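You operate a simulated robot arm through the tools that you are given. There is no shell and no other tool. Be economical: measure what you need, move in short steps, check, and stop when the job is done.

You are at the controls of a simulated two-armed robot. One attempt, no reset.

JOB
Wipe up the spill on the top of the drill bench with the red rag and put it back.

The check looks at the end state, three seconds after you hand in, the way a careful person would. Anything else that was tipped, shoved, dropped, spilled or broken makes it a failure.

ROBOT AND FRAMES
Two 7-joint arms with two-finger parallel grippers on one trunk, on a base that drives. Base frame: it is fixed to the floor where the robot stands at the start and does not move with it; the origin is under the middle of the robot, x ahead of it, y to its left, z up. Lengths are in m, angles in degrees, forces in N, time in s.
The left shoulder is at the start at [0.07, 0.163, 1.27], the right one opposite. Payload 3.43 kg a hand.
The tool frame of a hand sits at the grasp point between the pads (the TCP): z along the fingers, y along the line on which they close. The tips reach 0.034 m beyond it. The gripper opens to 0.128 m. The fingers are 0.024 m wide and 0.012 m thick; the gripper's body (0.048 by 0.13 m) begins 0.096 m behind the TCP.
Orientation is that of the tool frame in the base frame, as a unit quaternion [x, y, z, w]. With the fingers straight down and closing along the base's y, the tool's x points along the base's -x, its y along +y and its z along -z.

CONTROLS
- The arms move only by the tool jog_arm. It takes "left_series", "right_series" or both (then of equal length, played together; a hand with none holds still); each is a list of rows, each an object of numbers (a shift or turn left out is 0, a gripper value left out holds the last): "x", "y", "z": the shift along the tool's x, y, z in units of 150 mm (1.0 is 150 mm); "ax", "ay", "az": the turn, a rotation vector about the tool's x, y, z in units of 60 degrees (1.0 is 60 degrees); "hand": the opening, from 0 (shut) to 1 (fully open). In form: [{"x": .., "y": .., "z": .., "ax": .., "ay": .., "az": .., "hand": ..}, ...]. A call has 1 to 8 rows; each row is the pose to reach, as a shift and turn from the pose commanded when the call began, along the tool's axes at that moment. A call with a number of a shift or a turn outside -1 to 1 is refused whole. A row lasts 0.2 s, in which the tool goes at most 0.05 m and 8.6 degrees; a call with a longer step from one row to the next is refused whole, and so is a gripper value outside its range. A pose out of reach is approached as far as the arm can. The call stops where the force on the tool passes 40 N (or 10 N more than at its start, if that is more) or the arm is blocked; 0.2 s more then pass. Each finger travels about 0.153 m/s and halts on what it meets, pressing with about 39 N; the grip force reading is that of the motor and also rises with nothing between the fingers. The clock runs only during rows and for 0.2 s after the last one: add rows that repeat a pose to give the fingers time. The reply holds the time, the measured pose of the TCP, the force on the tool along the base axes, the opening and the grip force, in the units named above and with some noise, with the torque about the TCP (base axes, N m) and any sound that the robot's microphone picked up.
- Cameras (640 x 400 px; columns grow to the right, rows downward): "scene" is now at [0.1375, 0.0022, 1.4892]; the picture's right is [0.03, -1.00, 0.00], its down [-0.64, -0.02, -0.77] and it looks along [0.77, 0.02, -0.64] (base axes); focal length 278 px, centre (320, 200). "left" rides on the left gripper at [0.076, 0.011, -0.16] in its tool frame; the picture's right is [-0.15, 0.99, 0.00], its down [-0.88, -0.13, -0.46] and it looks along [-0.45, -0.07, 0.89] (tool axes); focal length 234 px, centre (320, 200). "right" rides on the right gripper at [0.076, -0.011, -0.16] in its tool frame; the picture's right is [0.15, 0.99, 0.00], its down [-0.88, 0.13, -0.46] and it looks along [-0.45, 0.07, 0.89] (tool axes); focal length 234 px, centre (320, 200). There is no depth. A picture from a camera that has moved, and an enlarged one, comes with that camera's place and axes in the base frame and with its lens.
- snapshot(camera): a new picture of that camera. It takes no simulated time.
- raise_lower(by): slides the trunk up (or, below 0, down) by that many m; the arms and the scene camera ride with it, the base frame stays. It gives what a move gives, with no picture.
- base_move(legs): drives the robot by 1 to 6 legs, each [ahead, left, turn to the left] in m, m and degrees, along the robot's own axes; the way and the turn of a leg run together, so that a leg with both is an arc; at most 1.5 m and 180 degrees a leg. The arms and the cameras ride along, it lands a little off, and it stops where it bumps. It gives what a move gives.
- head_to(pan, tilt): turns the head with the scene camera to pan (to the left, within 86 degrees either way) and tilt (down, from -29 to 69), counted from straight ahead of the robot. It gives what a move gives.
- zoom(camera, box): a new picture of the part [left, top, right, bottom] of that camera's present view, enlarged. It takes no simulated time.
- close_job(): hands the job in; it is judged then, once.

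Work in short steps. Places have to be worked out from the pictures, the camera data and where the tool is seen: move nearer, look again, correct. Check each grasp and each placing, and mend what went wrong. You have 120 turns and 92 pictures in all, those below and enlarged ones among them. Open the grippers and draw the arms clear of the work before you hand the job in, unless the task says otherwise; then end with one line.

The tools are called after ">>>" as name(argument=value, ...) on one line, values as JSON. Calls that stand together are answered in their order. jog_arm: Moves the arms, as the interface text tells. Its arguments: {"type":"object","properties":{"left_series":{"type":"array"},"right_series":{"type":"array"}},"required":[]} The other tools are called the same way: raise_lower (by) slides the trunk up or down; base_move (legs) drives the base; head_to (pan, tilt) turns the head that bears the scene camera; snapshot (camera) takes a picture; zoom (camera, box) takes an enlarged picture of a part of a camera's view; close_job () hands the job in.

At the start:

```text
time_s: 0.0
left_eef_pos: [0.6014, 0.2701, 1.0886]
left_tool_rot: [-0.001, 1.0, -0.001, 0.0]
left_force: [0.1, 0.0, -0.2]
left_torque: [0.0, 0.02, -0.02]
left_gripper_width: 0.128
left_gripper_force: 0.1
right_eef_pos: [0.6718, -0.2619, 1.0821]
right_tool_rot: [0.001, 1.0, 0.0, 0.0]
right_force: [0.0, 0.1, -0.4]
right_torque: [0.0, -0.02, -0.02]
right_gripper_width: 0.128
right_gripper_force: 0.0
trunk travel left (down, up): [-0.75, 0.19]
robot x, y, heading: [-0.0025, 0.0001, -0.1]
head pan, tilt: [1.6, 39.6]
```

scene: 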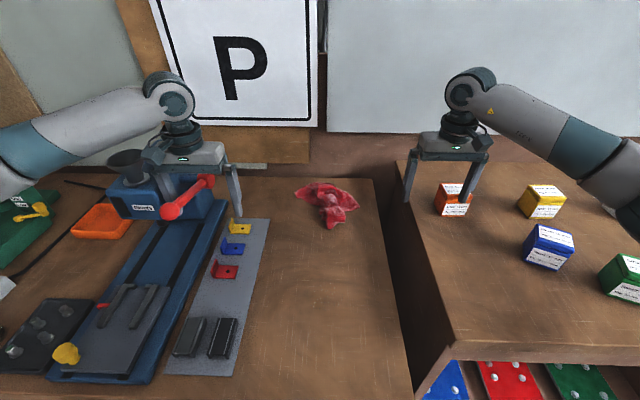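
right: 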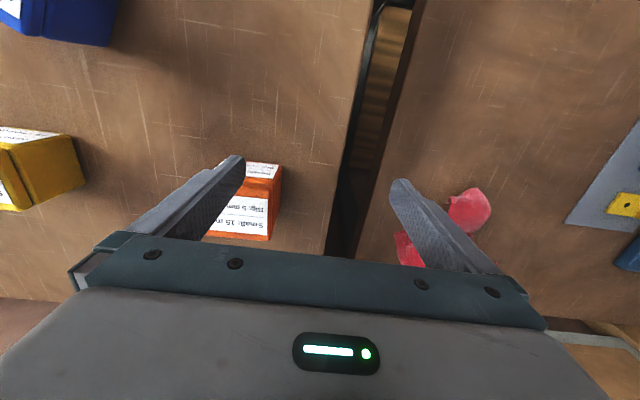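
left: 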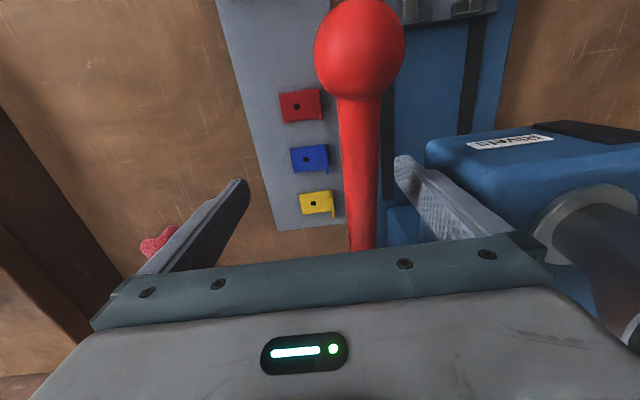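

The picture shows two benches, a red rag on the left one, and no drill or spill yet. I look around with the head.

>>> head_to(pan=-60, tilt=30)

>>> snapshot(camera="scene")

>>> head_to(pan=60, tilt=30)

>>> snapshot(camera="scene")

```text
time_s: 1.3
left_eef_pos: [0.6004, 0.2695, 1.0884]
left_tool_rot: [-0.001, 1.0, 0.0, 0.0]
left_force: [0.4, -0.6, 0.3]
left_torque: [-0.02, -0.02, 0.01]
left_gripper_width: 0.1281
left_gripper_force: 0.1
right_eef_pos: [0.6737, -0.2612, 1.082]
right_tool_rot: [0.0, 1.0, 0.0, 0.0]
right_force: [0.1, 0.6, 1.1]
right_torque: [-0.04, 0.01, -0.02]
right_gripper_width: 0.1281
right_gripper_force: 0.2
trunk travel left (down, up): [-0.75, 0.19]
robot x, y, heading: [-0.0003, 0.0003, -0.3]
head pan, tilt: [-60.0, 30.0]
```

```text
88 pictures are left
camera scene: at [0.0975, -0.0785, 1.504], right [-0.87, -0.5, 0.0], down [-0.25, 0.43, -0.87], along [0.43, -0.75, -0.5], focal length 278 px, centre (320, 200)
```

scene: 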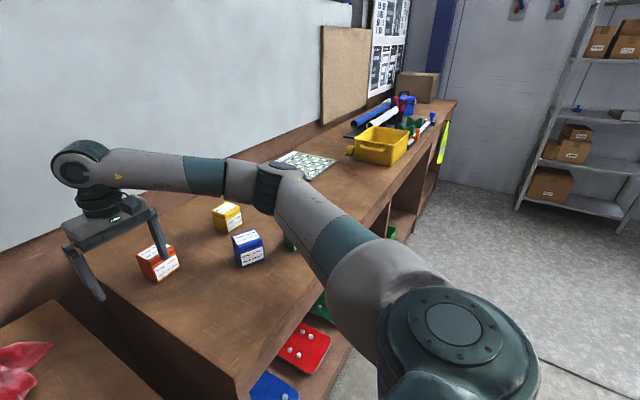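

```text
time_s: 3.3
left_eef_pos: [0.6011, 0.2702, 1.0887]
left_tool_rot: [0.0, 1.0, 0.0, 0.0]
left_force: [0.0, -0.4, -1.0]
left_torque: [0.01, 0.01, 0.02]
left_gripper_width: 0.128
left_gripper_force: 0.1
right_eef_pos: [0.6722, -0.2624, 1.0819]
right_tool_rot: [0.0, 1.0, 0.0, 0.0]
right_force: [0.0, 0.1, -0.7]
right_torque: [-0.02, -0.02, 0.02]
right_gripper_width: 0.128
right_gripper_force: 0.1
trunk travel left (down, up): [-0.75, 0.19]
robot x, y, heading: [0.0013, 0.0007, 0.1]
head pan, tilt: [60.0, 30.0]
```

```text
87 pictures are left
camera scene: at [0.0975, 0.0781, 1.504], right [0.87, -0.5, 0.0], down [-0.25, -0.43, -0.87], along [0.43, 0.75, -0.5], focal length 278 px, centre (320, 200)
```

scene: 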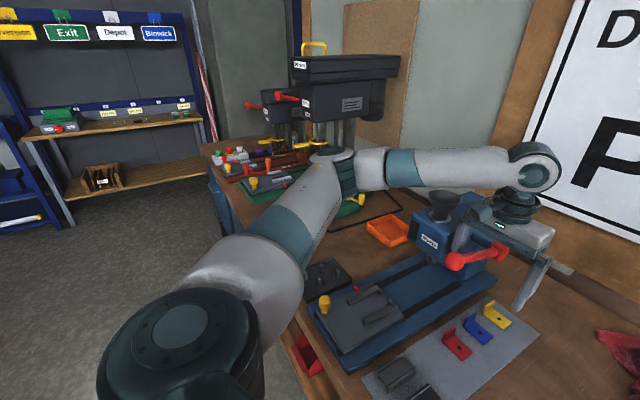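

The drill presses stand at the far left of the same bench as the rag. I zoom to find the spill.

>>> zoom(camera="scene", box=[190, 120, 450, 290])

>>> head_to(pan=15, tilt=55)

>>> snapshot(camera="scene")

```text
2.35 times, centred on (320, 205) of scene
camera zoom: at [0.0975, 0.0781, 1.504], right [0.87, -0.5, 0.0], down [-0.25, -0.43, -0.87], along [0.43, 0.75, -0.5], focal length 654 px, centre (320, 188)
```

zoom: 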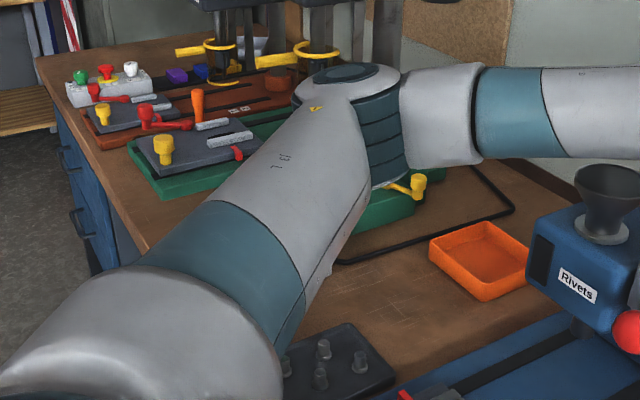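

```text
time_s: 4.4
left_eef_pos: [0.6, 0.2691, 1.0898]
left_tool_rot: [-0.001, 1.0, -0.001, 0.001]
left_force: [-0.3, -0.2, 0.0]
left_torque: [-0.01, -0.02, 0.01]
left_gripper_width: 0.1276
left_gripper_force: 0.1
right_eef_pos: [0.6723, -0.2626, 1.0823]
right_tool_rot: [0.0, 1.0, 0.0, 0.0]
right_force: [-0.4, 0.5, 0.2]
right_torque: [0.01, -0.02, -0.01]
right_gripper_width: 0.128
right_gripper_force: 0.0
trunk travel left (down, up): [-0.75, 0.19]
robot x, y, heading: [0.0022, -0.0034, -0.2]
head pan, tilt: [15.0, 55.0]
```

```text
85 pictures are left
camera scene: at [0.1219, 0.0186, 1.468], right [0.26, -0.97, 0.0], down [-0.79, -0.21, -0.57], along [0.55, 0.15, -0.82], focal length 278 px, centre (320, 200)
```

scene: 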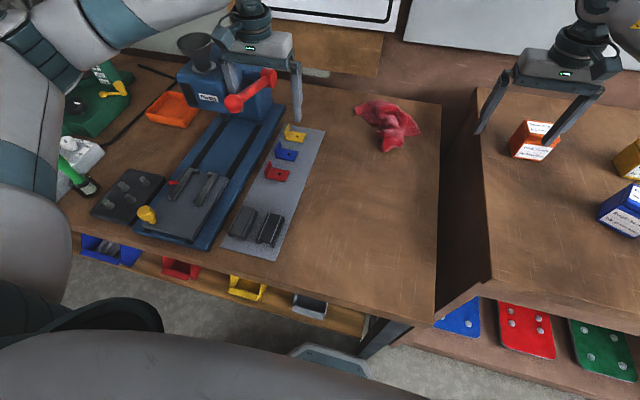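

No spill on this stretch. I read the wall sign and look further left and behind.

>>> head_to(pan=20, tilt=-5)

>>> snapshot(camera="scene")

>>> head_to(pan=86, tilt=15)

>>> snapshot(camera="scene")

>>> head_to(pan=-86, tilt=20)

>>> snapshot(camera="scene")

```text
time_s: 5.7
left_eef_pos: [0.6017, 0.2704, 1.0885]
left_tool_rot: [0.0, 1.0, 0.001, 0.0]
left_force: [-0.1, -0.6, -0.2]
left_torque: [0.01, 0.0, 0.0]
left_gripper_width: 0.1279
left_gripper_force: 0.0
right_eef_pos: [0.6731, -0.2621, 1.0823]
right_tool_rot: [0.0, 1.0, 0.0, 0.0]
right_force: [-0.6, 0.0, 0.1]
right_torque: [0.02, 0.02, 0.01]
right_gripper_width: 0.1278
right_gripper_force: 0.1
trunk travel left (down, up): [-0.75, 0.19]
robot x, y, heading: [0.0002, -0.0026, 0.1]
head pan, tilt: [20.0, -5.0]
```

```text
84 pictures are left
camera scene: at [0.1345, 0.0297, 1.56], right [0.34, -0.94, 0.0], down [0.08, 0.03, -1.0], along [0.94, 0.34, 0.09], focal length 278 px, centre (320, 200)
```

scene: 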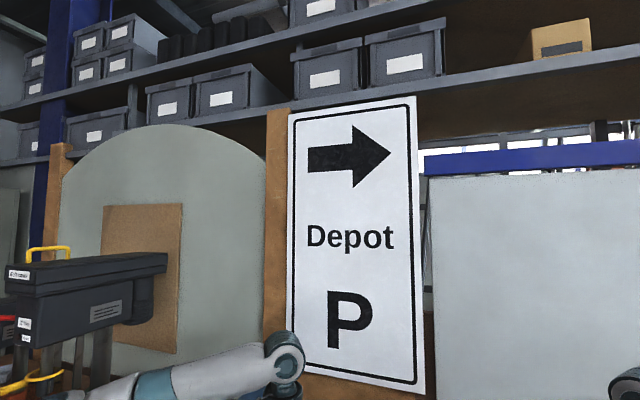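

```text
time_s: 7.1
left_eef_pos: [0.6014, 0.2699, 1.0899]
left_tool_rot: [-0.001, 1.0, 0.0, -0.001]
left_force: [-0.4, 0.0, 0.1]
left_torque: [0.0, -0.04, 0.0]
left_gripper_width: 0.1278
left_gripper_force: 0.1
right_eef_pos: [0.6732, -0.2622, 1.0816]
right_tool_rot: [0.0, 1.0, -0.001, 0.0]
right_force: [-0.3, 0.6, 0.1]
right_torque: [-0.03, 0.0, -0.01]
right_gripper_width: 0.1279
right_gripper_force: 0.1
trunk travel left (down, up): [-0.75, 0.19]
robot x, y, heading: [-0.0006, 0.0025, -0.3]
head pan, tilt: [85.9, 15.0]
```

```text
83 pictures are left
camera scene: at [0.0589, 0.093, 1.5282], right [1.0, -0.07, 0.0], down [-0.02, -0.26, -0.97], along [0.07, 0.96, -0.26], focal length 278 px, centre (320, 200)
```

scene: 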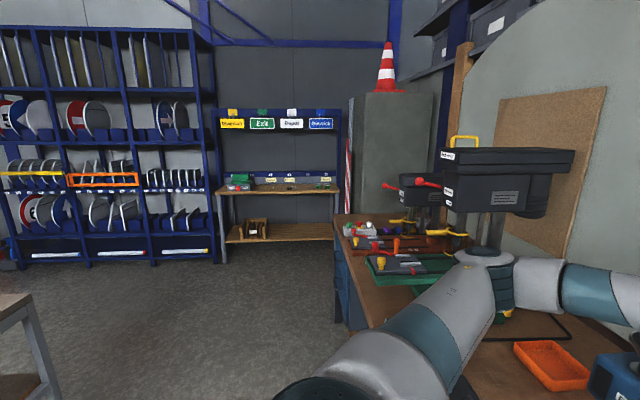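

```text
time_s: 9.7
left_eef_pos: [0.6012, 0.271, 1.0897]
left_tool_rot: [-0.001, 1.0, -0.001, 0.0]
left_force: [-0.1, -0.2, -0.8]
left_torque: [0.03, 0.01, 0.0]
left_gripper_width: 0.1281
left_gripper_force: 0.1
right_eef_pos: [0.673, -0.2622, 1.0829]
right_tool_rot: [0.0, 1.0, 0.0, 0.0]
right_force: [-0.8, 0.5, -0.2]
right_torque: [0.0, 0.02, 0.01]
right_gripper_width: 0.128
right_gripper_force: 0.0
trunk travel left (down, up): [-0.75, 0.19]
robot x, y, heading: [0.0008, -0.0036, -0.0]
head pan, tilt: [-85.9, 20.0]
```

```text
82 pictures are left
camera scene: at [0.0589, -0.0931, 1.5201], right [-1.0, -0.07, 0.0], down [-0.02, 0.34, -0.94], along [0.07, -0.94, -0.34], focal length 278 px, centre (320, 200)
```

scene: 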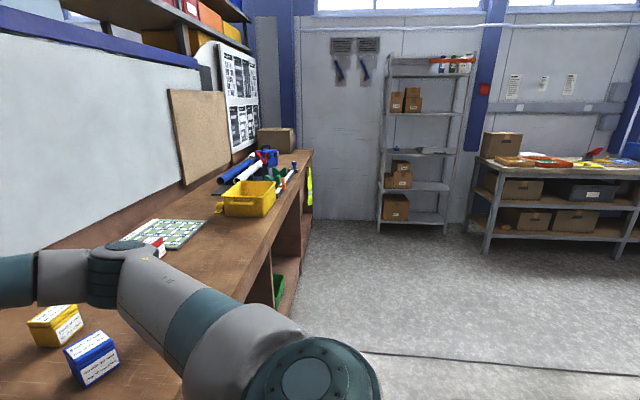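

The sign is for the Depot; the drill presses are the left end of this bench, partly hidden by my left arm. I lift the trunk straight up, since the left fingers hang near the rivet lever, then back off for a better view.

>>> raise_lower(by=0.15)

>>> base_move(legs=[[-0.6, 0, 0]])

>>> head_to(pan=45, tilt=25)

>>> snapshot(camera="scene")

```text
time_s: 11.5
left_eef_pos: [0.6, 0.2697, 1.2394]
left_tool_rot: [-0.001, 1.0, 0.0, 0.0]
left_force: [-0.4, -0.1, 0.2]
left_torque: [0.04, 0.01, -0.01]
left_gripper_width: 0.1282
left_gripper_force: 0.1
right_eef_pos: [0.6725, -0.2617, 1.2331]
right_tool_rot: [0.0, 1.0, -0.001, 0.001]
right_force: [0.0, 0.0, -0.3]
right_torque: [-0.01, -0.02, 0.02]
right_gripper_width: 0.1279
right_gripper_force: 0.1
trunk travel left (down, up): [-0.9, 0.04]
robot x, y, heading: [-0.0004, 0.0006, -0.2]
head pan, tilt: [-85.9, 20.0]
```

```text
time_s: 14.8
left_eef_pos: [0.0141, 0.2701, 1.239]
left_tool_rot: [-0.001, 1.0, 0.001, 0.0]
left_force: [0.0, -0.5, 1.2]
left_torque: [0.04, -0.01, -0.01]
left_gripper_width: 0.1281
left_gripper_force: 0.1
right_eef_pos: [0.0859, -0.2616, 1.2318]
right_tool_rot: [0.0, 1.0, 0.0, -0.001]
right_force: [0.0, -0.5, 0.0]
right_torque: [0.0, 0.04, 0.0]
right_gripper_width: 0.1279
right_gripper_force: 0.1
trunk travel left (down, up): [-0.9, 0.04]
robot x, y, heading: [-0.587, -0.0037, 0.4]
head pan, tilt: [-85.9, 20.0]
```

```text
time_s: 16.9
left_eef_pos: [0.0128, 0.27, 1.2392]
left_tool_rot: [-0.001, 1.0, 0.0, 0.001]
left_force: [-0.4, -0.5, -0.3]
left_torque: [-0.02, -0.02, -0.02]
left_gripper_width: 0.1278
left_gripper_force: 0.0
right_eef_pos: [0.0836, -0.2623, 1.2324]
right_tool_rot: [0.0, 1.0, 0.0, 0.0]
right_force: [-0.2, -0.5, -0.4]
right_torque: [0.0, 0.0, 0.0]
right_gripper_width: 0.128
right_gripper_force: 0.1
trunk travel left (down, up): [-0.9, 0.04]
robot x, y, heading: [-0.5896, -0.0004, 0.2]
head pan, tilt: [45.0, 25.0]
```

```text
81 pictures are left
camera scene: at [-0.4707, 0.0649, 1.662], right [0.71, -0.71, 0.0], down [-0.3, -0.3, -0.91], along [0.64, 0.64, -0.42], focal length 278 px, centre (320, 200)
```

scene: 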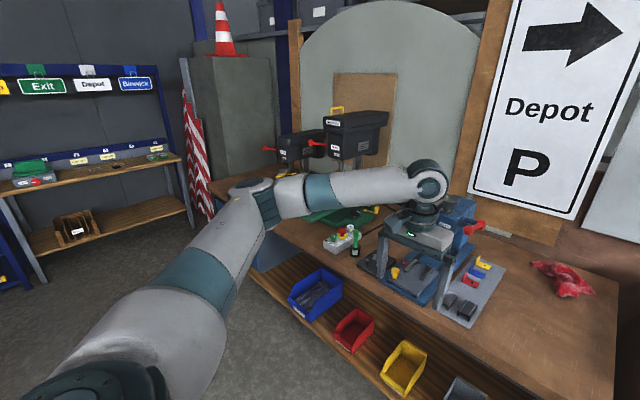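

The arm still hides the drills' front. I check the way to the left before driving there.

>>> head_to(pan=86, tilt=35)

>>> snapshot(camera="scene")

```text
time_s: 18.0
left_eef_pos: [0.0129, 0.2702, 1.2386]
left_tool_rot: [0.0, 1.0, 0.0, 0.0]
left_force: [0.0, -0.4, -0.5]
left_torque: [-0.02, 0.01, 0.03]
left_gripper_width: 0.128
left_gripper_force: 0.1
right_eef_pos: [0.0847, -0.2617, 1.2317]
right_tool_rot: [0.0, 1.0, 0.0, -0.001]
right_force: [0.7, -0.2, -0.4]
right_torque: [0.02, -0.03, -0.01]
right_gripper_width: 0.128
right_gripper_force: 0.1
trunk travel left (down, up): [-0.9, 0.04]
robot x, y, heading: [-0.5866, -0.0025, 0.1]
head pan, tilt: [85.9, 35.0]
```

```text
80 pictures are left
camera scene: at [-0.5295, 0.0876, 1.6462], right [1.0, -0.07, 0.0], down [-0.04, -0.57, -0.82], along [0.06, 0.82, -0.57], focal length 278 px, centre (320, 200)
```

scene: 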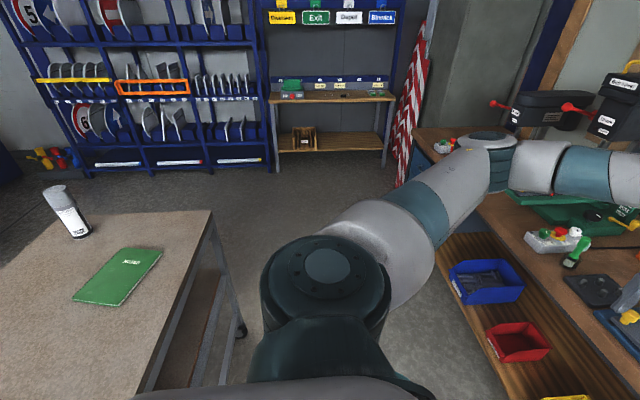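

The corridor between the bench (front near x 0.28) and the rear table (edge near x -0.93) is clear. I go to its middle and left 0.9 m.

>>> base_move(legs=[[0.22, 0, 0], [0, 0.9, 0]])

>>> head_to(pan=0, tilt=38)

>>> snapshot(camera="scene")

```text
time_s: 24.0
left_eef_pos: [0.2407, 1.16, 1.2387]
left_tool_rot: [0.005, 1.0, 0.0, 0.0]
left_force: [-0.2, 0.0, 1.2]
left_torque: [-0.04, 0.0, 0.03]
left_gripper_width: 0.1283
left_gripper_force: 0.1
right_eef_pos: [0.3051, 0.6265, 1.2324]
right_tool_rot: [0.007, 1.0, 0.0, 0.0]
right_force: [-0.2, -0.3, -0.5]
right_torque: [0.02, -0.01, 0.02]
right_gripper_width: 0.128
right_gripper_force: 0.1
trunk travel left (down, up): [-0.9, 0.04]
robot x, y, heading: [-0.3664, 0.8977, -0.9]
head pan, tilt: [85.9, 35.0]
```

```text
time_s: 25.6
left_eef_pos: [0.2412, 1.1594, 1.2399]
left_tool_rot: [0.005, 1.0, -0.001, 0.0]
left_force: [0.2, -0.1, 0.2]
left_torque: [-0.02, -0.03, -0.01]
left_gripper_width: 0.1281
left_gripper_force: 0.0
right_eef_pos: [0.306, 0.6276, 1.2322]
right_tool_rot: [0.006, 1.0, 0.001, 0.0]
right_force: [0.6, 0.3, 0.5]
right_torque: [-0.02, -0.01, -0.02]
right_gripper_width: 0.128
right_gripper_force: 0.0
trunk travel left (down, up): [-0.9, 0.04]
robot x, y, heading: [-0.3641, 0.8991, -0.8]
head pan, tilt: [0.0, 38.0]
```

```text
79 pictures are left
camera scene: at [-0.225, 0.8959, 1.6416], right [-0.01, -1.0, 0.0], down [-0.62, 0.01, -0.79], along [0.79, -0.01, -0.62], focal length 278 px, centre (320, 200)
```

scene: 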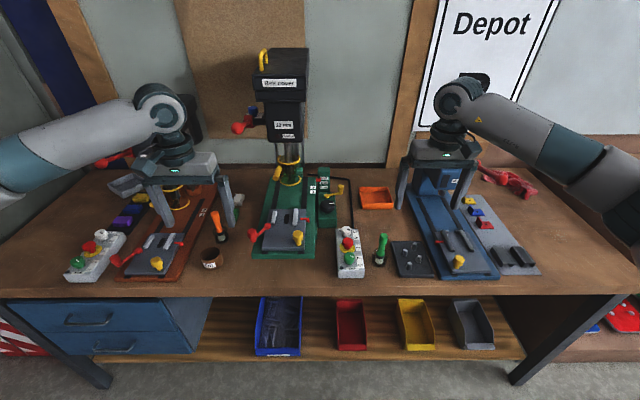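

>>> zoom(camera="scene", box=[80, 160, 360, 300])

>>> snapshot(camera="left")

```text
2.29 times, centred on (220, 230) of scene
camera zoom: at [-0.225, 0.8959, 1.6416], right [-0.01, -1.0, 0.0], down [-0.62, 0.01, -0.79], along [0.79, -0.01, -0.62], focal length 635 px, centre (549, 131)
```

zoom: 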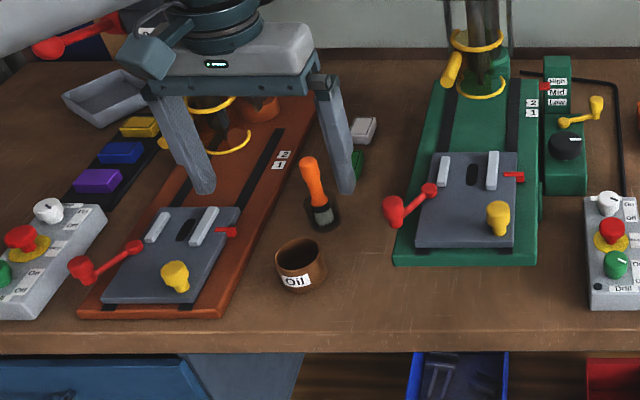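

```text
77 pictures are left
camera left: at [0.1654, 1.1733, 1.3992], right [0.16, 0.99, 0.0], down [0.88, -0.14, 0.46], along [0.45, -0.07, -0.89], focal length 234 px, centre (320, 200)
```

left: 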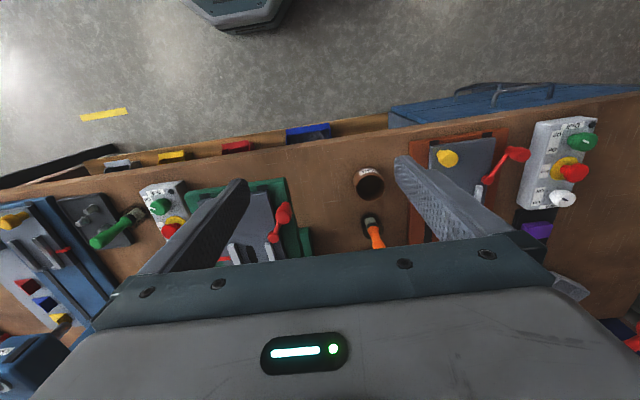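

No spill recognisable yet; parts are hidden by my hands. I zoom on the middle/right section and look again after shifting sideways.

>>> zoom(camera="scene", box=[320, 150, 600, 300])

>>> base_move(legs=[[0, -0.3, 0]])

>>> head_to(pan=20, tilt=38)

>>> zoom(camera="scene", box=[80, 120, 360, 295])

```text
2.29 times, centred on (460, 225) of scene
camera zoom: at [-0.225, 0.8959, 1.6416], right [-0.01, -1.0, 0.0], down [-0.62, 0.01, -0.79], along [0.79, -0.01, -0.62], focal length 635 px, centre (0, 143)
```

zoom: 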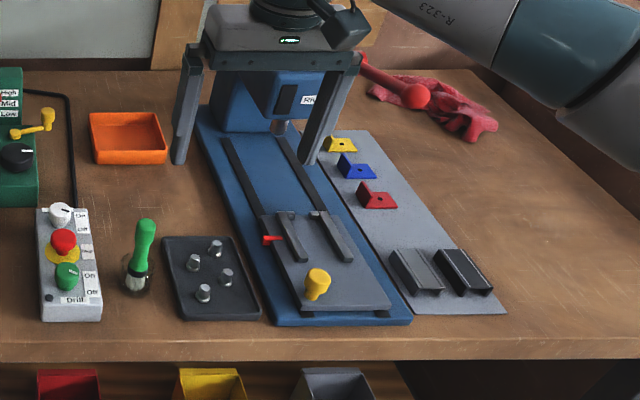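

```text
time_s: 27.6
left_eef_pos: [0.237, 0.8693, 1.2383]
left_tool_rot: [0.005, 1.0, -0.001, 0.0]
left_force: [0.0, 0.1, -0.4]
left_torque: [-0.02, -0.01, 0.0]
left_gripper_width: 0.128
left_gripper_force: 0.0
right_eef_pos: [0.3019, 0.3362, 1.2323]
right_tool_rot: [0.006, 1.0, -0.001, 0.0]
right_force: [0.8, -0.6, -0.2]
right_torque: [-0.01, 0.03, 0.03]
right_gripper_width: 0.1279
right_gripper_force: 0.1
trunk travel left (down, up): [-0.9, 0.04]
robot x, y, heading: [-0.3677, 0.608, -1.1]
head pan, tilt: [0.0, 38.0]
```

```text
time_s: 28.4
left_eef_pos: [0.2365, 0.8665, 1.2397]
left_tool_rot: [0.006, 1.0, 0.001, -0.001]
left_force: [0.8, -0.2, -0.3]
left_torque: [0.0, 0.0, 0.01]
left_gripper_width: 0.1278
left_gripper_force: 0.0
right_eef_pos: [0.3016, 0.3332, 1.2316]
right_tool_rot: [0.006, 1.0, 0.0, 0.0]
right_force: [0.1, -0.4, -0.6]
right_torque: [-0.01, 0.0, -0.02]
right_gripper_width: 0.128
right_gripper_force: 0.0
trunk travel left (down, up): [-0.9, 0.04]
robot x, y, heading: [-0.37, 0.6062, -0.9]
head pan, tilt: [20.0, 38.0]
```

```text
2.29 times, centred on (220, 208) of scene
camera zoom: at [-0.2336, 0.6315, 1.6416], right [0.33, -0.94, 0.0], down [-0.58, -0.2, -0.79], along [0.74, 0.26, -0.62], focal length 635 px, centre (549, 183)
```

zoom: 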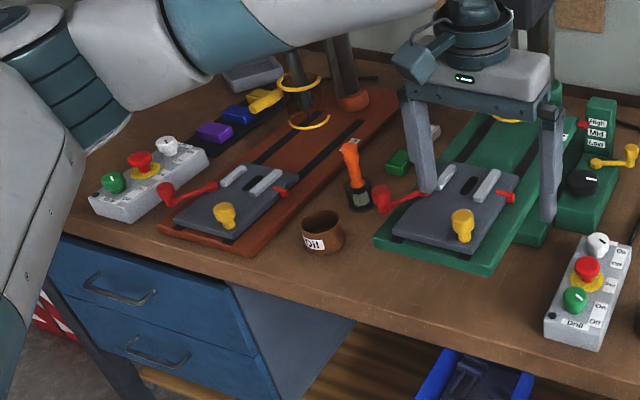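

Still no clear spill. I go further left for the left end of the bench and the areas behind the drills.

>>> base_move(legs=[[0, 0.75, 0]])

>>> head_to(pan=-5, tilt=38)

>>> snapshot(camera="scene")

>>> snapshot(camera="left")

```text
time_s: 32.5
left_eef_pos: [0.2502, 1.6042, 1.2398]
left_tool_rot: [0.008, 1.0, 0.001, 0.0]
left_force: [0.1, -0.2, 0.1]
left_torque: [-0.01, -0.01, 0.01]
left_gripper_width: 0.1278
left_gripper_force: 0.0
right_eef_pos: [0.3109, 1.0709, 1.2331]
right_tool_rot: [0.009, 1.0, 0.0, 0.001]
right_force: [0.4, 0.3, -0.6]
right_torque: [0.03, 0.01, -0.03]
right_gripper_width: 0.1279
right_gripper_force: 0.0
trunk travel left (down, up): [-0.9, 0.04]
robot x, y, heading: [-0.3514, 1.3442, -0.9]
head pan, tilt: [20.0, 38.0]
```

```text
time_s: 33.4
left_eef_pos: [0.2488, 1.6055, 1.2377]
left_tool_rot: [0.008, 1.0, 0.0, 0.0]
left_force: [0.8, -0.1, -0.1]
left_torque: [0.05, -0.03, -0.03]
left_gripper_width: 0.1281
left_gripper_force: 0.0
right_eef_pos: [0.3103, 1.0717, 1.2327]
right_tool_rot: [0.009, 1.0, 0.0, 0.0]
right_force: [-0.6, 0.9, -0.8]
right_torque: [0.0, -0.02, -0.01]
right_gripper_width: 0.1282
right_gripper_force: 0.1
trunk travel left (down, up): [-0.9, 0.04]
robot x, y, heading: [-0.3595, 1.3463, -1.0]
head pan, tilt: [-5.0, 38.0]
```

```text
74 pictures are left
camera scene: at [-0.2184, 1.3356, 1.6416], right [-0.1, -0.99, 0.0], down [-0.61, 0.06, -0.79], along [0.78, -0.08, -0.62], focal length 278 px, centre (320, 200)
```

scene: 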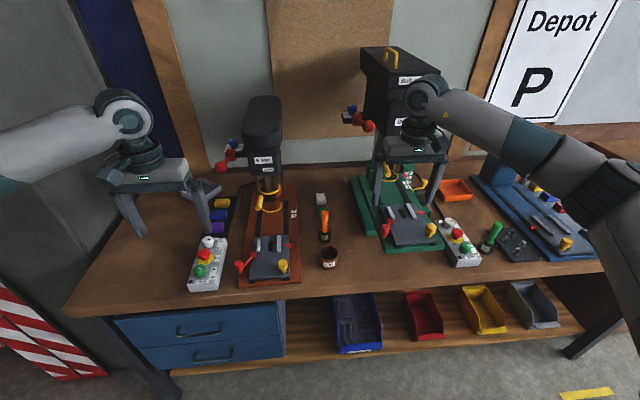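

```text
73 pictures are left
camera left: at [0.1738, 1.6188, 1.3991], right [0.16, 0.99, 0.0], down [0.88, -0.14, 0.46], along [0.45, -0.07, -0.89], focal length 234 px, centre (320, 200)
```

left: 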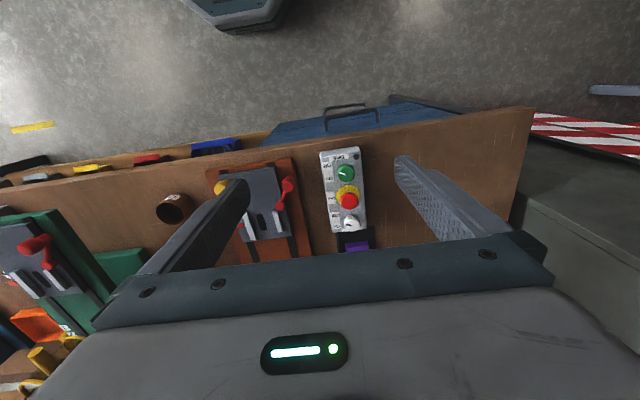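

>>> zoom(camera="scene", box=[60, 150, 340, 310])

>>> zoom(camera="scene", box=[300, 150, 540, 290])

```text
2.29 times, centred on (200, 230) of scene
camera zoom: at [-0.2184, 1.3356, 1.6416], right [-0.1, -0.99, 0.0], down [-0.61, 0.06, -0.79], along [0.78, -0.08, -0.62], focal length 635 px, centre (594, 131)
```

zoom: 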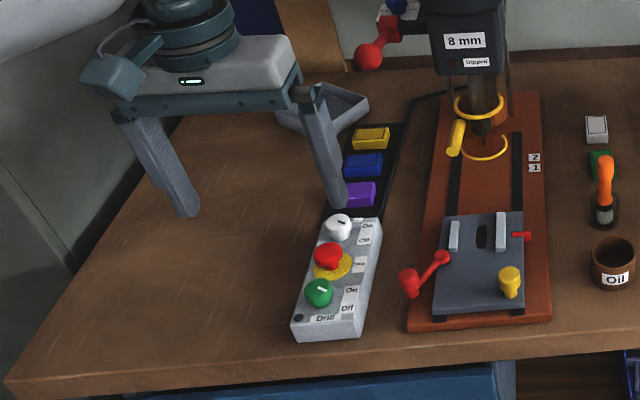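

```text
2.67 times, centred on (420, 220) of scene
camera zoom: at [-0.2184, 1.3356, 1.6416], right [-0.1, -0.99, 0.0], down [-0.61, 0.06, -0.79], along [0.78, -0.08, -0.62], focal length 741 px, centre (53, 147)
```

zoom: 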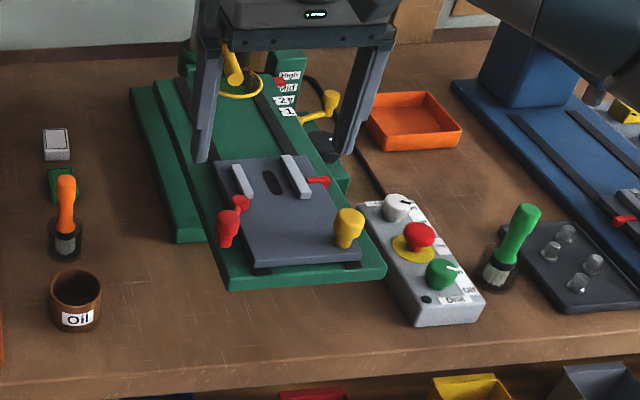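

Nothing on the drill end that I can make out. I turn right to survey the rear of the room for another drill bench or spill.

>>> base_move(legs=[[0, -0.5, 0], [0, 0, -90]])

>>> head_to(pan=-60, tilt=20)

>>> snapshot(camera="scene")

>>> head_to(pan=0, tilt=20)

>>> snapshot(camera="scene")

```text
time_s: 40.1
left_eef_pos: [-0.1131, 0.2356, 1.2394]
left_tool_rot: [0.715, 0.699, 0.0, -0.001]
left_force: [0.2, 0.4, 0.1]
left_torque: [0.01, 0.01, 0.04]
left_gripper_width: 0.128
left_gripper_force: 0.1
right_eef_pos: [-0.6468, 0.1771, 1.2312]
right_tool_rot: [0.716, 0.698, 0.0, 0.0]
right_force: [1.2, -0.3, 0.4]
right_torque: [-0.01, -0.01, 0.0]
right_gripper_width: 0.1281
right_gripper_force: 0.0
trunk travel left (down, up): [-0.9, 0.04]
robot x, y, heading: [-0.3675, 0.8479, -91.3]
head pan, tilt: [-5.0, 38.0]
```

```text
time_s: 41.4
left_eef_pos: [-0.113, 0.2358, 1.2391]
left_tool_rot: [0.716, 0.698, -0.001, 0.0]
left_force: [-1.3, 0.6, 0.2]
left_torque: [0.01, -0.01, -0.01]
left_gripper_width: 0.1281
left_gripper_force: 0.0
right_eef_pos: [-0.6471, 0.1774, 1.2323]
right_tool_rot: [0.717, 0.697, 0.0, 0.0]
right_force: [0.0, 0.1, -0.6]
right_torque: [0.0, 0.03, 0.04]
right_gripper_width: 0.1277
right_gripper_force: 0.0
trunk travel left (down, up): [-0.9, 0.04]
robot x, y, heading: [-0.3703, 0.8441, -91.5]
head pan, tilt: [-60.0, 20.0]
```

```text
70 pictures are left
camera scene: at [-0.4487, 0.7485, 1.67], right [-0.48, 0.88, 0.0], down [0.3, 0.16, -0.94], along [-0.83, -0.45, -0.34], focal length 278 px, centre (320, 200)
```

scene: 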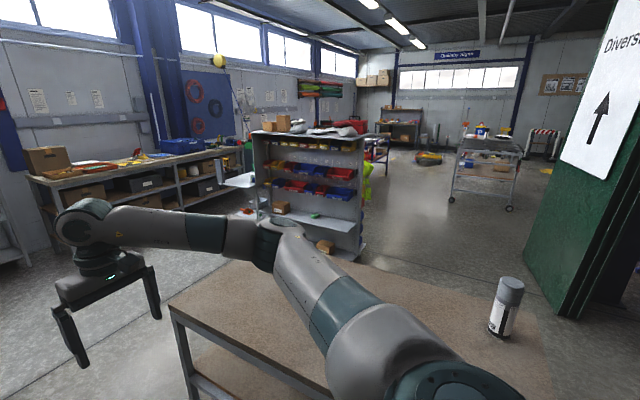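

```text
time_s: 42.7
left_eef_pos: [-0.1122, 0.2357, 1.2405]
left_tool_rot: [0.716, 0.698, 0.0, 0.0]
left_force: [0.5, -0.7, 0.3]
left_torque: [0.0, -0.02, 0.0]
left_gripper_width: 0.128
left_gripper_force: 0.1
right_eef_pos: [-0.646, 0.178, 1.2317]
right_tool_rot: [0.716, 0.698, 0.0, 0.001]
right_force: [-0.7, 0.0, -0.6]
right_torque: [0.0, -0.02, 0.02]
right_gripper_width: 0.1281
right_gripper_force: 0.0
trunk travel left (down, up): [-0.9, 0.04]
robot x, y, heading: [-0.3667, 0.8434, -91.5]
head pan, tilt: [0.0, 20.0]
```

```text
69 pictures are left
camera scene: at [-0.3695, 0.6999, 1.67], right [-1.0, 0.03, 0.0], down [0.01, 0.34, -0.94], along [-0.02, -0.94, -0.34], focal length 278 px, centre (320, 200)
```

scene: 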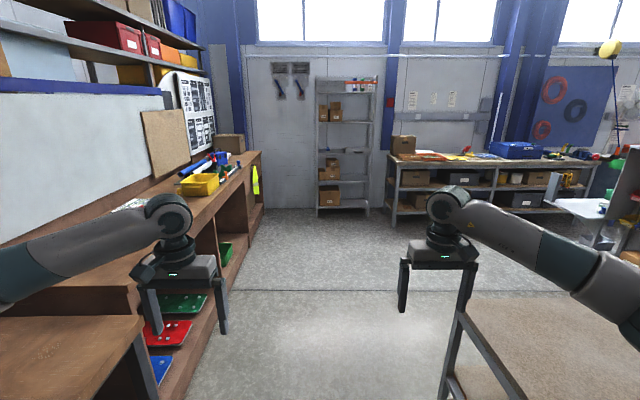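

The rest is background; the spill must be faint on this bench. I turn back and inspect the bench from close up, section by section.

>>> base_move(legs=[[0, 0, 91.5], [0.25, -0.55, 0]])

>>> head_to(pan=-15, tilt=48)

>>> snapshot(camera="scene")

>>> zoom(camera="scene", box=[300, 60, 600, 280])

```text
time_s: 49.9
left_eef_pos: [0.4711, 0.5344, 1.2402]
left_tool_rot: [0.013, 1.0, 0.0, -0.001]
left_force: [0.2, 0.1, 0.1]
left_torque: [-0.02, 0.01, 0.05]
left_gripper_width: 0.1278
left_gripper_force: 0.1
right_eef_pos: [0.5278, 0.001, 1.2335]
right_tool_rot: [0.015, 1.0, -0.001, 0.0]
right_force: [-0.3, 0.3, 0.1]
right_torque: [-0.01, 0.0, 0.03]
right_gripper_width: 0.128
right_gripper_force: 0.1
trunk travel left (down, up): [-0.9, 0.04]
robot x, y, heading: [-0.1376, 0.283, -1.6]
head pan, tilt: [0.0, 20.0]
```

```text
time_s: 50.8
left_eef_pos: [0.4719, 0.534, 1.2402]
left_tool_rot: [0.014, 1.0, 0.0, 0.001]
left_force: [0.1, 0.1, 0.3]
left_torque: [0.0, 0.01, 0.02]
left_gripper_width: 0.1279
left_gripper_force: 0.0
right_eef_pos: [0.5276, -0.0002, 1.2322]
right_tool_rot: [0.015, 1.0, 0.001, 0.0]
right_force: [-1.2, -0.4, -0.3]
right_torque: [-0.02, -0.01, 0.0]
right_gripper_width: 0.1281
right_gripper_force: 0.1
trunk travel left (down, up): [-0.9, 0.04]
robot x, y, heading: [-0.1372, 0.2814, -1.5]
head pan, tilt: [-15.0, 48.0]
```

```text
68 pictures are left
camera scene: at [-0.0087, 0.2567, 1.6272], right [-0.29, -0.96, 0.0], down [-0.71, 0.21, -0.67], along [0.64, -0.19, -0.74], focal length 278 px, centre (320, 200)
```

scene: 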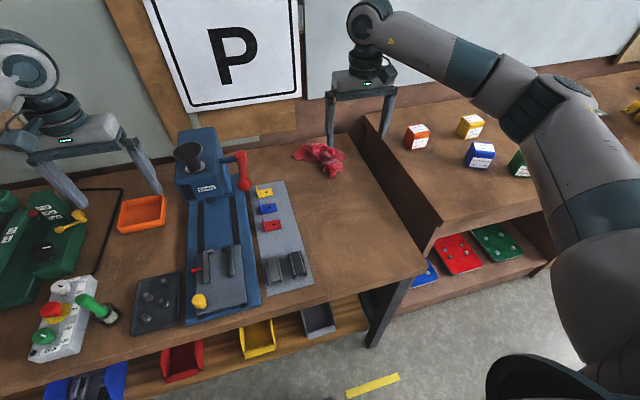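

```text
1.82 times, centred on (450, 170) of scene
camera zoom: at [-0.0087, 0.2567, 1.6272], right [-0.29, -0.96, 0.0], down [-0.71, 0.21, -0.67], along [0.64, -0.19, -0.74], focal length 505 px, centre (84, 254)
```

zoom: 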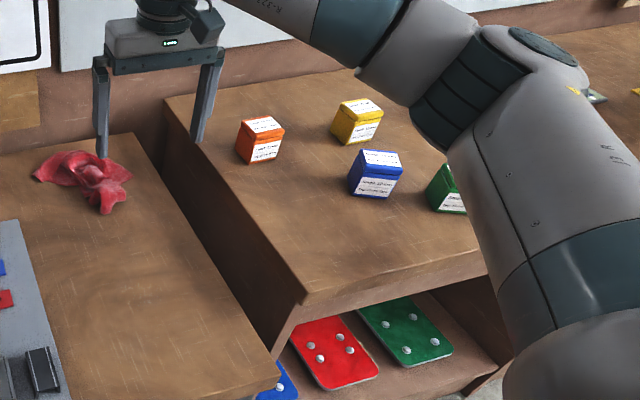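

The wood in front of the rag, right of the grey mat, looks a bit smoother and shinier. I zoom there and view with the right hand camera.

>>> zoom(camera="scene", box=[260, 130, 440, 300])

>>> snapshot(camera="right")

>>> snapshot(camera="left")

```text
2.35 times, centred on (350, 215) of scene
camera zoom: at [-0.0087, 0.2567, 1.6272], right [-0.29, -0.96, 0.0], down [-0.71, 0.21, -0.67], along [0.64, -0.19, -0.74], focal length 654 px, centre (249, 165)
```

zoom: 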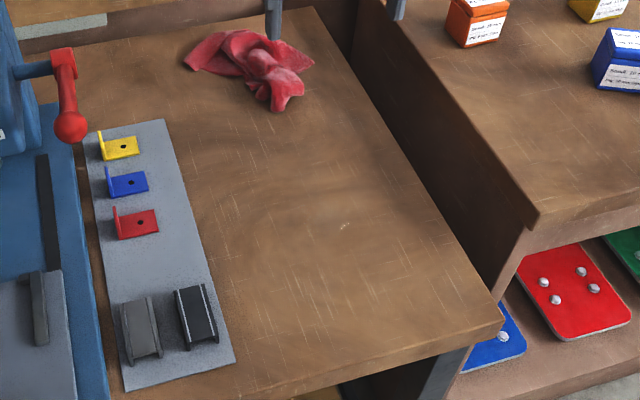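

```text
65 pictures are left
camera right: at [0.4526, -0.0093, 1.3923], right [-0.12, 0.99, 0.0], down [0.88, 0.1, 0.46], along [0.45, 0.05, -0.89], focal length 234 px, centre (320, 200)
```

right: 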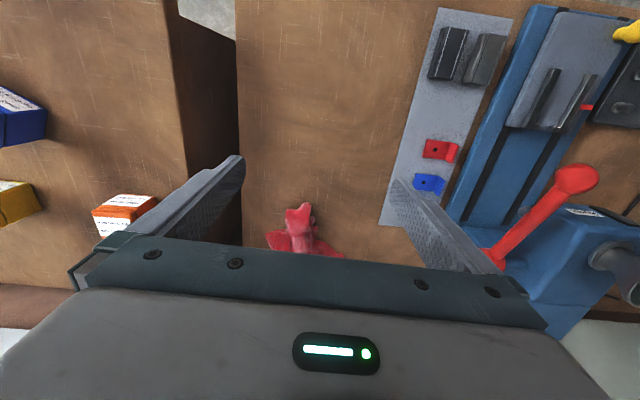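

```text
64 pictures are left
camera left: at [0.3969, 0.548, 1.3992], right [0.17, 0.98, 0.0], down [0.88, -0.15, 0.46], along [0.45, -0.08, -0.89], focal length 234 px, centre (320, 200)
```

left: 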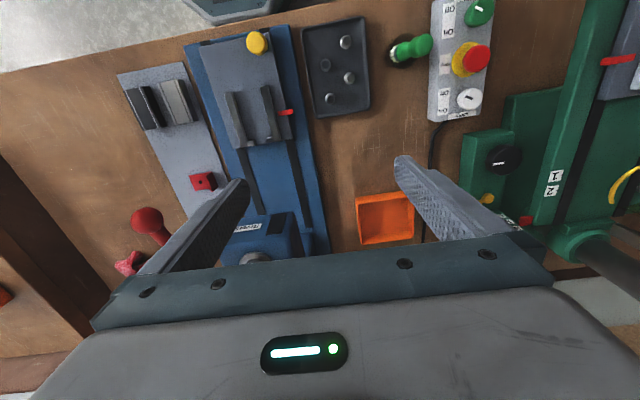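

A small white glint shows at zoom (345,226), perhaps light on a clear liquid. I zoom hard on it from both cameras.

>>> zoom(camera="scene", box=[320, 185, 400, 235])

>>> zoom(camera="right", box=[230, 0, 430, 220])

```text
8.00 times, centred on (360, 210) of scene
camera zoom: at [-0.0087, 0.2567, 1.6272], right [-0.29, -0.96, 0.0], down [-0.71, 0.21, -0.67], along [0.64, -0.19, -0.74], focal length 2224 px, centre (0, 120)
```

zoom: 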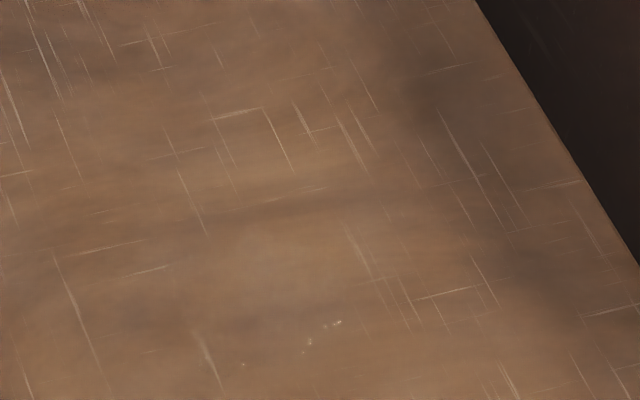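

```text
1.82 times, centred on (330, 110) of right
camera zoom: at [0.4526, -0.0093, 1.3923], right [-0.12, 0.99, 0.0], down [0.88, 0.1, 0.46], along [0.45, 0.05, -0.89], focal length 426 px, centre (302, 364)
```

zoom: 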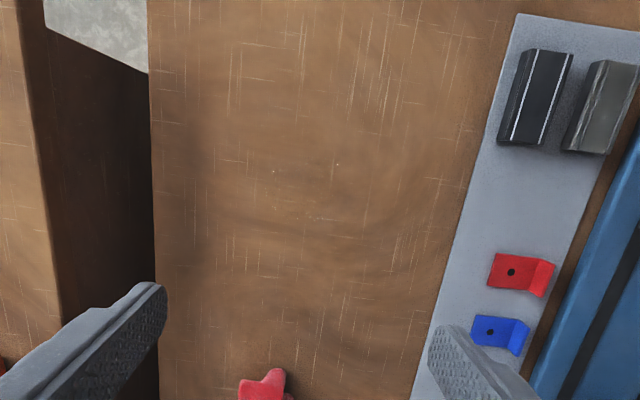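

Specks lie on a smooth patch around (0.49, 0.0) — likely a clear puddle. I bring the right hand camera lower for a closer view.

>>> jog_arm(right_series=[{"x": 0.17, "z": 0.25}, {"x": 0.34, "z": 0.5}, {"x": 0.5, "z": 0.75}, {"x": 0.67, "z": 1.0}, {"x": 0.67, "z": 1.0}])

>>> snapshot(camera="right")

```text
time_s: 52.0
left_eef_pos: [0.4719, 0.533, 1.2393]
left_tool_rot: [0.013, 1.0, -0.001, 0.0]
left_force: [-0.3, -0.4, -0.2]
left_torque: [0.03, 0.0, -0.04]
left_gripper_width: 0.128
left_gripper_force: 0.1
right_eef_pos: [0.4298, 0.002, 1.0798]
right_tool_rot: [0.016, 1.0, 0.0, 0.0]
right_force: [0.8, -0.9, 0.1]
right_torque: [-0.01, 0.01, -0.01]
right_gripper_width: 0.128
right_gripper_force: 0.1
trunk travel left (down, up): [-0.9, 0.04]
robot x, y, heading: [-0.1369, 0.2805, -1.5]
head pan, tilt: [-15.0, 48.0]
```

```text
61 pictures are left
camera right: at [0.3537, -0.0064, 1.2405], right [-0.12, 0.99, 0.0], down [0.88, 0.1, 0.46], along [0.45, 0.05, -0.89], focal length 234 px, centre (320, 200)
```

right: 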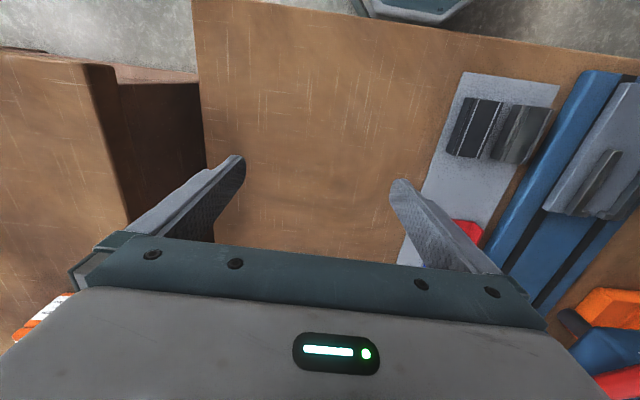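

>>> zoom(camera="right", box=[210, 80, 430, 250])

```text
2.35 times, centred on (320, 165) of right
camera zoom: at [0.3537, -0.0064, 1.2405], right [-0.12, 0.99, 0.0], down [0.88, 0.1, 0.46], along [0.45, 0.05, -0.89], focal length 551 px, centre (320, 282)
```

zoom: 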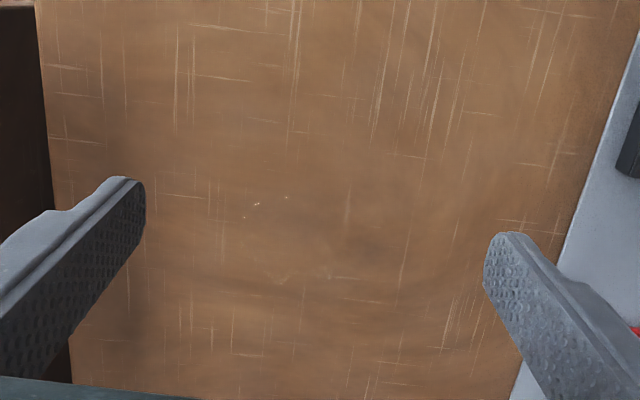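

These specks stay put across views, so they are probably wood texture. I raise the right hand again and drive to look at the drill section with the cameras from close up.

>>> jog_arm(right_series=[{"x": -0.17, "z": -0.25}, {"x": -0.34, "z": -0.5}, {"x": -0.5, "z": -0.75}, {"x": -0.67, "z": -1.0}, {"x": -0.67, "z": -1.0}])

>>> base_move(legs=[[0, 0.45, 1.5]])

>>> head_to(pan=5, tilt=55)

>>> snapshot(camera="scene")

>>> snapshot(camera="left")

>>> snapshot(camera="right")

```text
time_s: 53.2
left_eef_pos: [0.4711, 0.5336, 1.2396]
left_tool_rot: [0.013, 1.0, 0.0, 0.0]
left_force: [0.0, -0.2, 0.5]
left_torque: [0.0, -0.01, -0.01]
left_gripper_width: 0.128
left_gripper_force: 0.0
right_eef_pos: [0.528, -0.004, 1.2328]
right_tool_rot: [0.013, 1.0, 0.0, -0.001]
right_force: [1.2, -1.2, -0.3]
right_torque: [0.04, 0.0, 0.0]
right_gripper_width: 0.1281
right_gripper_force: 0.0
trunk travel left (down, up): [-0.9, 0.04]
robot x, y, heading: [-0.1354, 0.2781, -1.7]
head pan, tilt: [-15.0, 48.0]
```

```text
time_s: 56.0
left_eef_pos: [0.4702, 1.0023, 1.24]
left_tool_rot: [-0.001, 1.0, 0.0, 0.0]
left_force: [-0.1, -0.3, 0.2]
left_torque: [0.03, -0.01, 0.01]
left_gripper_width: 0.1281
left_gripper_force: 0.0
right_eef_pos: [0.5427, 0.467, 1.2309]
right_tool_rot: [0.001, 1.0, 0.001, 0.001]
right_force: [-0.3, -0.3, 1.0]
right_torque: [0.01, 0.01, 0.0]
right_gripper_width: 0.1281
right_gripper_force: 0.0
trunk travel left (down, up): [-0.9, 0.04]
robot x, y, heading: [-0.1303, 0.7353, 0.3]
head pan, tilt: [-15.0, 48.0]
```

```text
time_s: 56.8
left_eef_pos: [0.47, 1.0056, 1.2392]
left_tool_rot: [-0.001, 1.0, -0.001, -0.001]
left_force: [0.4, 0.8, 0.7]
left_torque: [-0.05, -0.01, -0.01]
left_gripper_width: 0.128
left_gripper_force: 0.1
right_eef_pos: [0.5418, 0.4677, 1.2326]
right_tool_rot: [0.001, 1.0, 0.0, 0.001]
right_force: [0.2, -0.3, -0.1]
right_torque: [-0.02, 0.02, 0.01]
right_gripper_width: 0.128
right_gripper_force: 0.2
trunk travel left (down, up): [-0.9, 0.04]
robot x, y, heading: [-0.1326, 0.7339, 0.0]
head pan, tilt: [5.0, 55.0]
```

```text
59 pictures are left
camera scene: at [-0.0064, 0.7411, 1.618], right [0.09, -1.0, 0.0], down [-0.82, -0.07, -0.57], along [0.57, 0.05, -0.82], focal length 278 px, centre (320, 200)
```

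scene: 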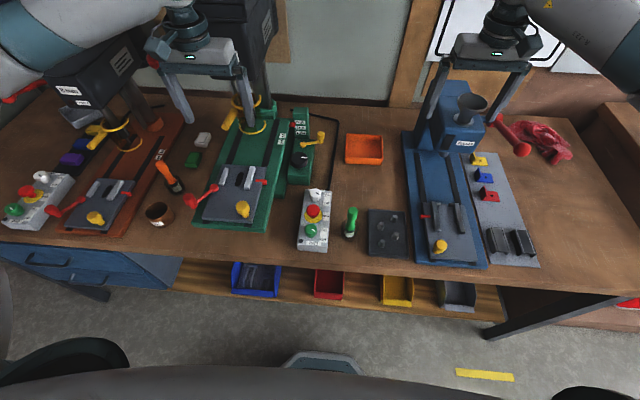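

```text
58 pictures are left
camera left: at [0.3948, 1.0175, 1.3991], right [0.14, 0.99, 0.0], down [0.88, -0.13, 0.46], along [0.45, -0.07, -0.89], focal length 234 px, centre (320, 200)
```

left: 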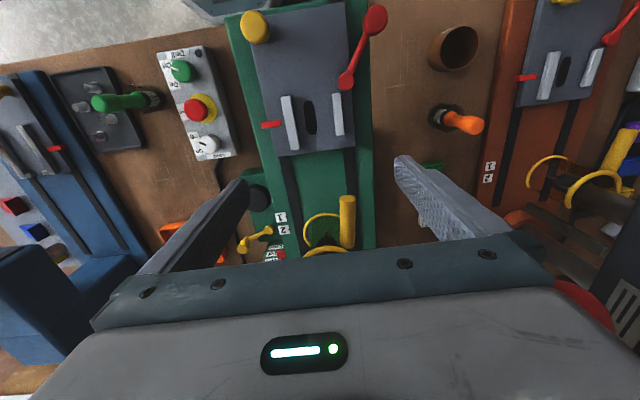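

```text
57 pictures are left
camera right: at [0.4671, 0.4579, 1.3925], right [-0.15, 0.99, 0.0], down [0.88, 0.13, 0.46], along [0.45, 0.07, -0.89], focal length 234 px, centre (320, 200)
```

right: 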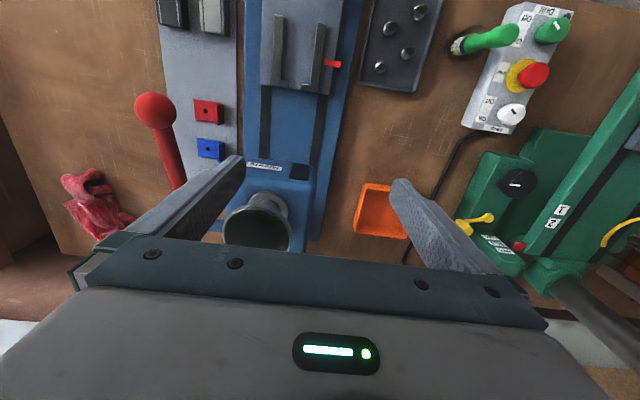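

From this oblique side the wood right of the mat may show a sheen. I zoom on it.

>>> zoom(camera="right", box=[0, 0, 170, 200])

>>> zoom(camera="scene", box=[480, 130, 640, 290])

>>> zoom(camera="scene", box=[130, 100, 330, 260])

```text
2.00 times, centred on (85, 100) of right
camera zoom: at [0.4671, 0.4579, 1.3925], right [-0.15, 0.99, 0.0], down [0.88, 0.13, 0.46], along [0.45, 0.07, -0.89], focal length 468 px, centre (790, 400)
```

zoom: 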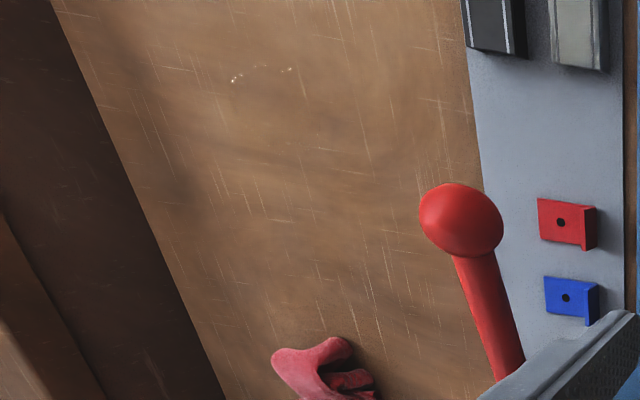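

```text
2.50 times, centred on (560, 210) of scene
camera zoom: at [-0.0064, 0.7411, 1.618], right [0.09, -1.0, 0.0], down [-0.82, -0.07, -0.57], along [0.57, 0.05, -0.82], focal length 695 px, centre (-280, 175)
```

zoom: 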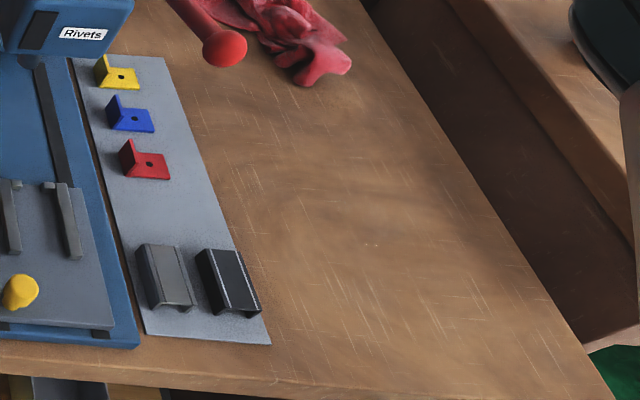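

```text
2.50 times, centred on (230, 180) of scene
camera zoom: at [-0.0064, 0.7411, 1.618], right [0.09, -1.0, 0.0], down [-0.82, -0.07, -0.57], along [0.57, 0.05, -0.82], focal length 695 px, centre (545, 250)
```

zoom: 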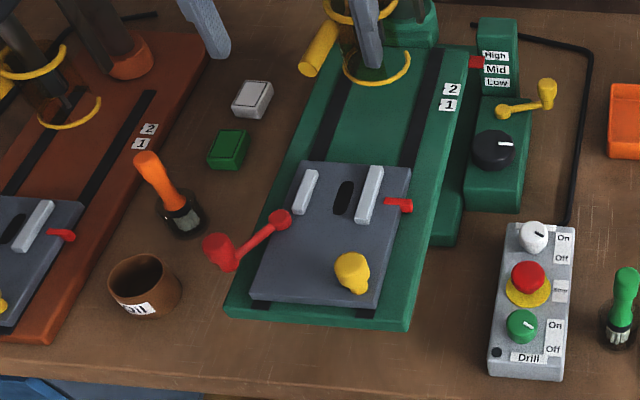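

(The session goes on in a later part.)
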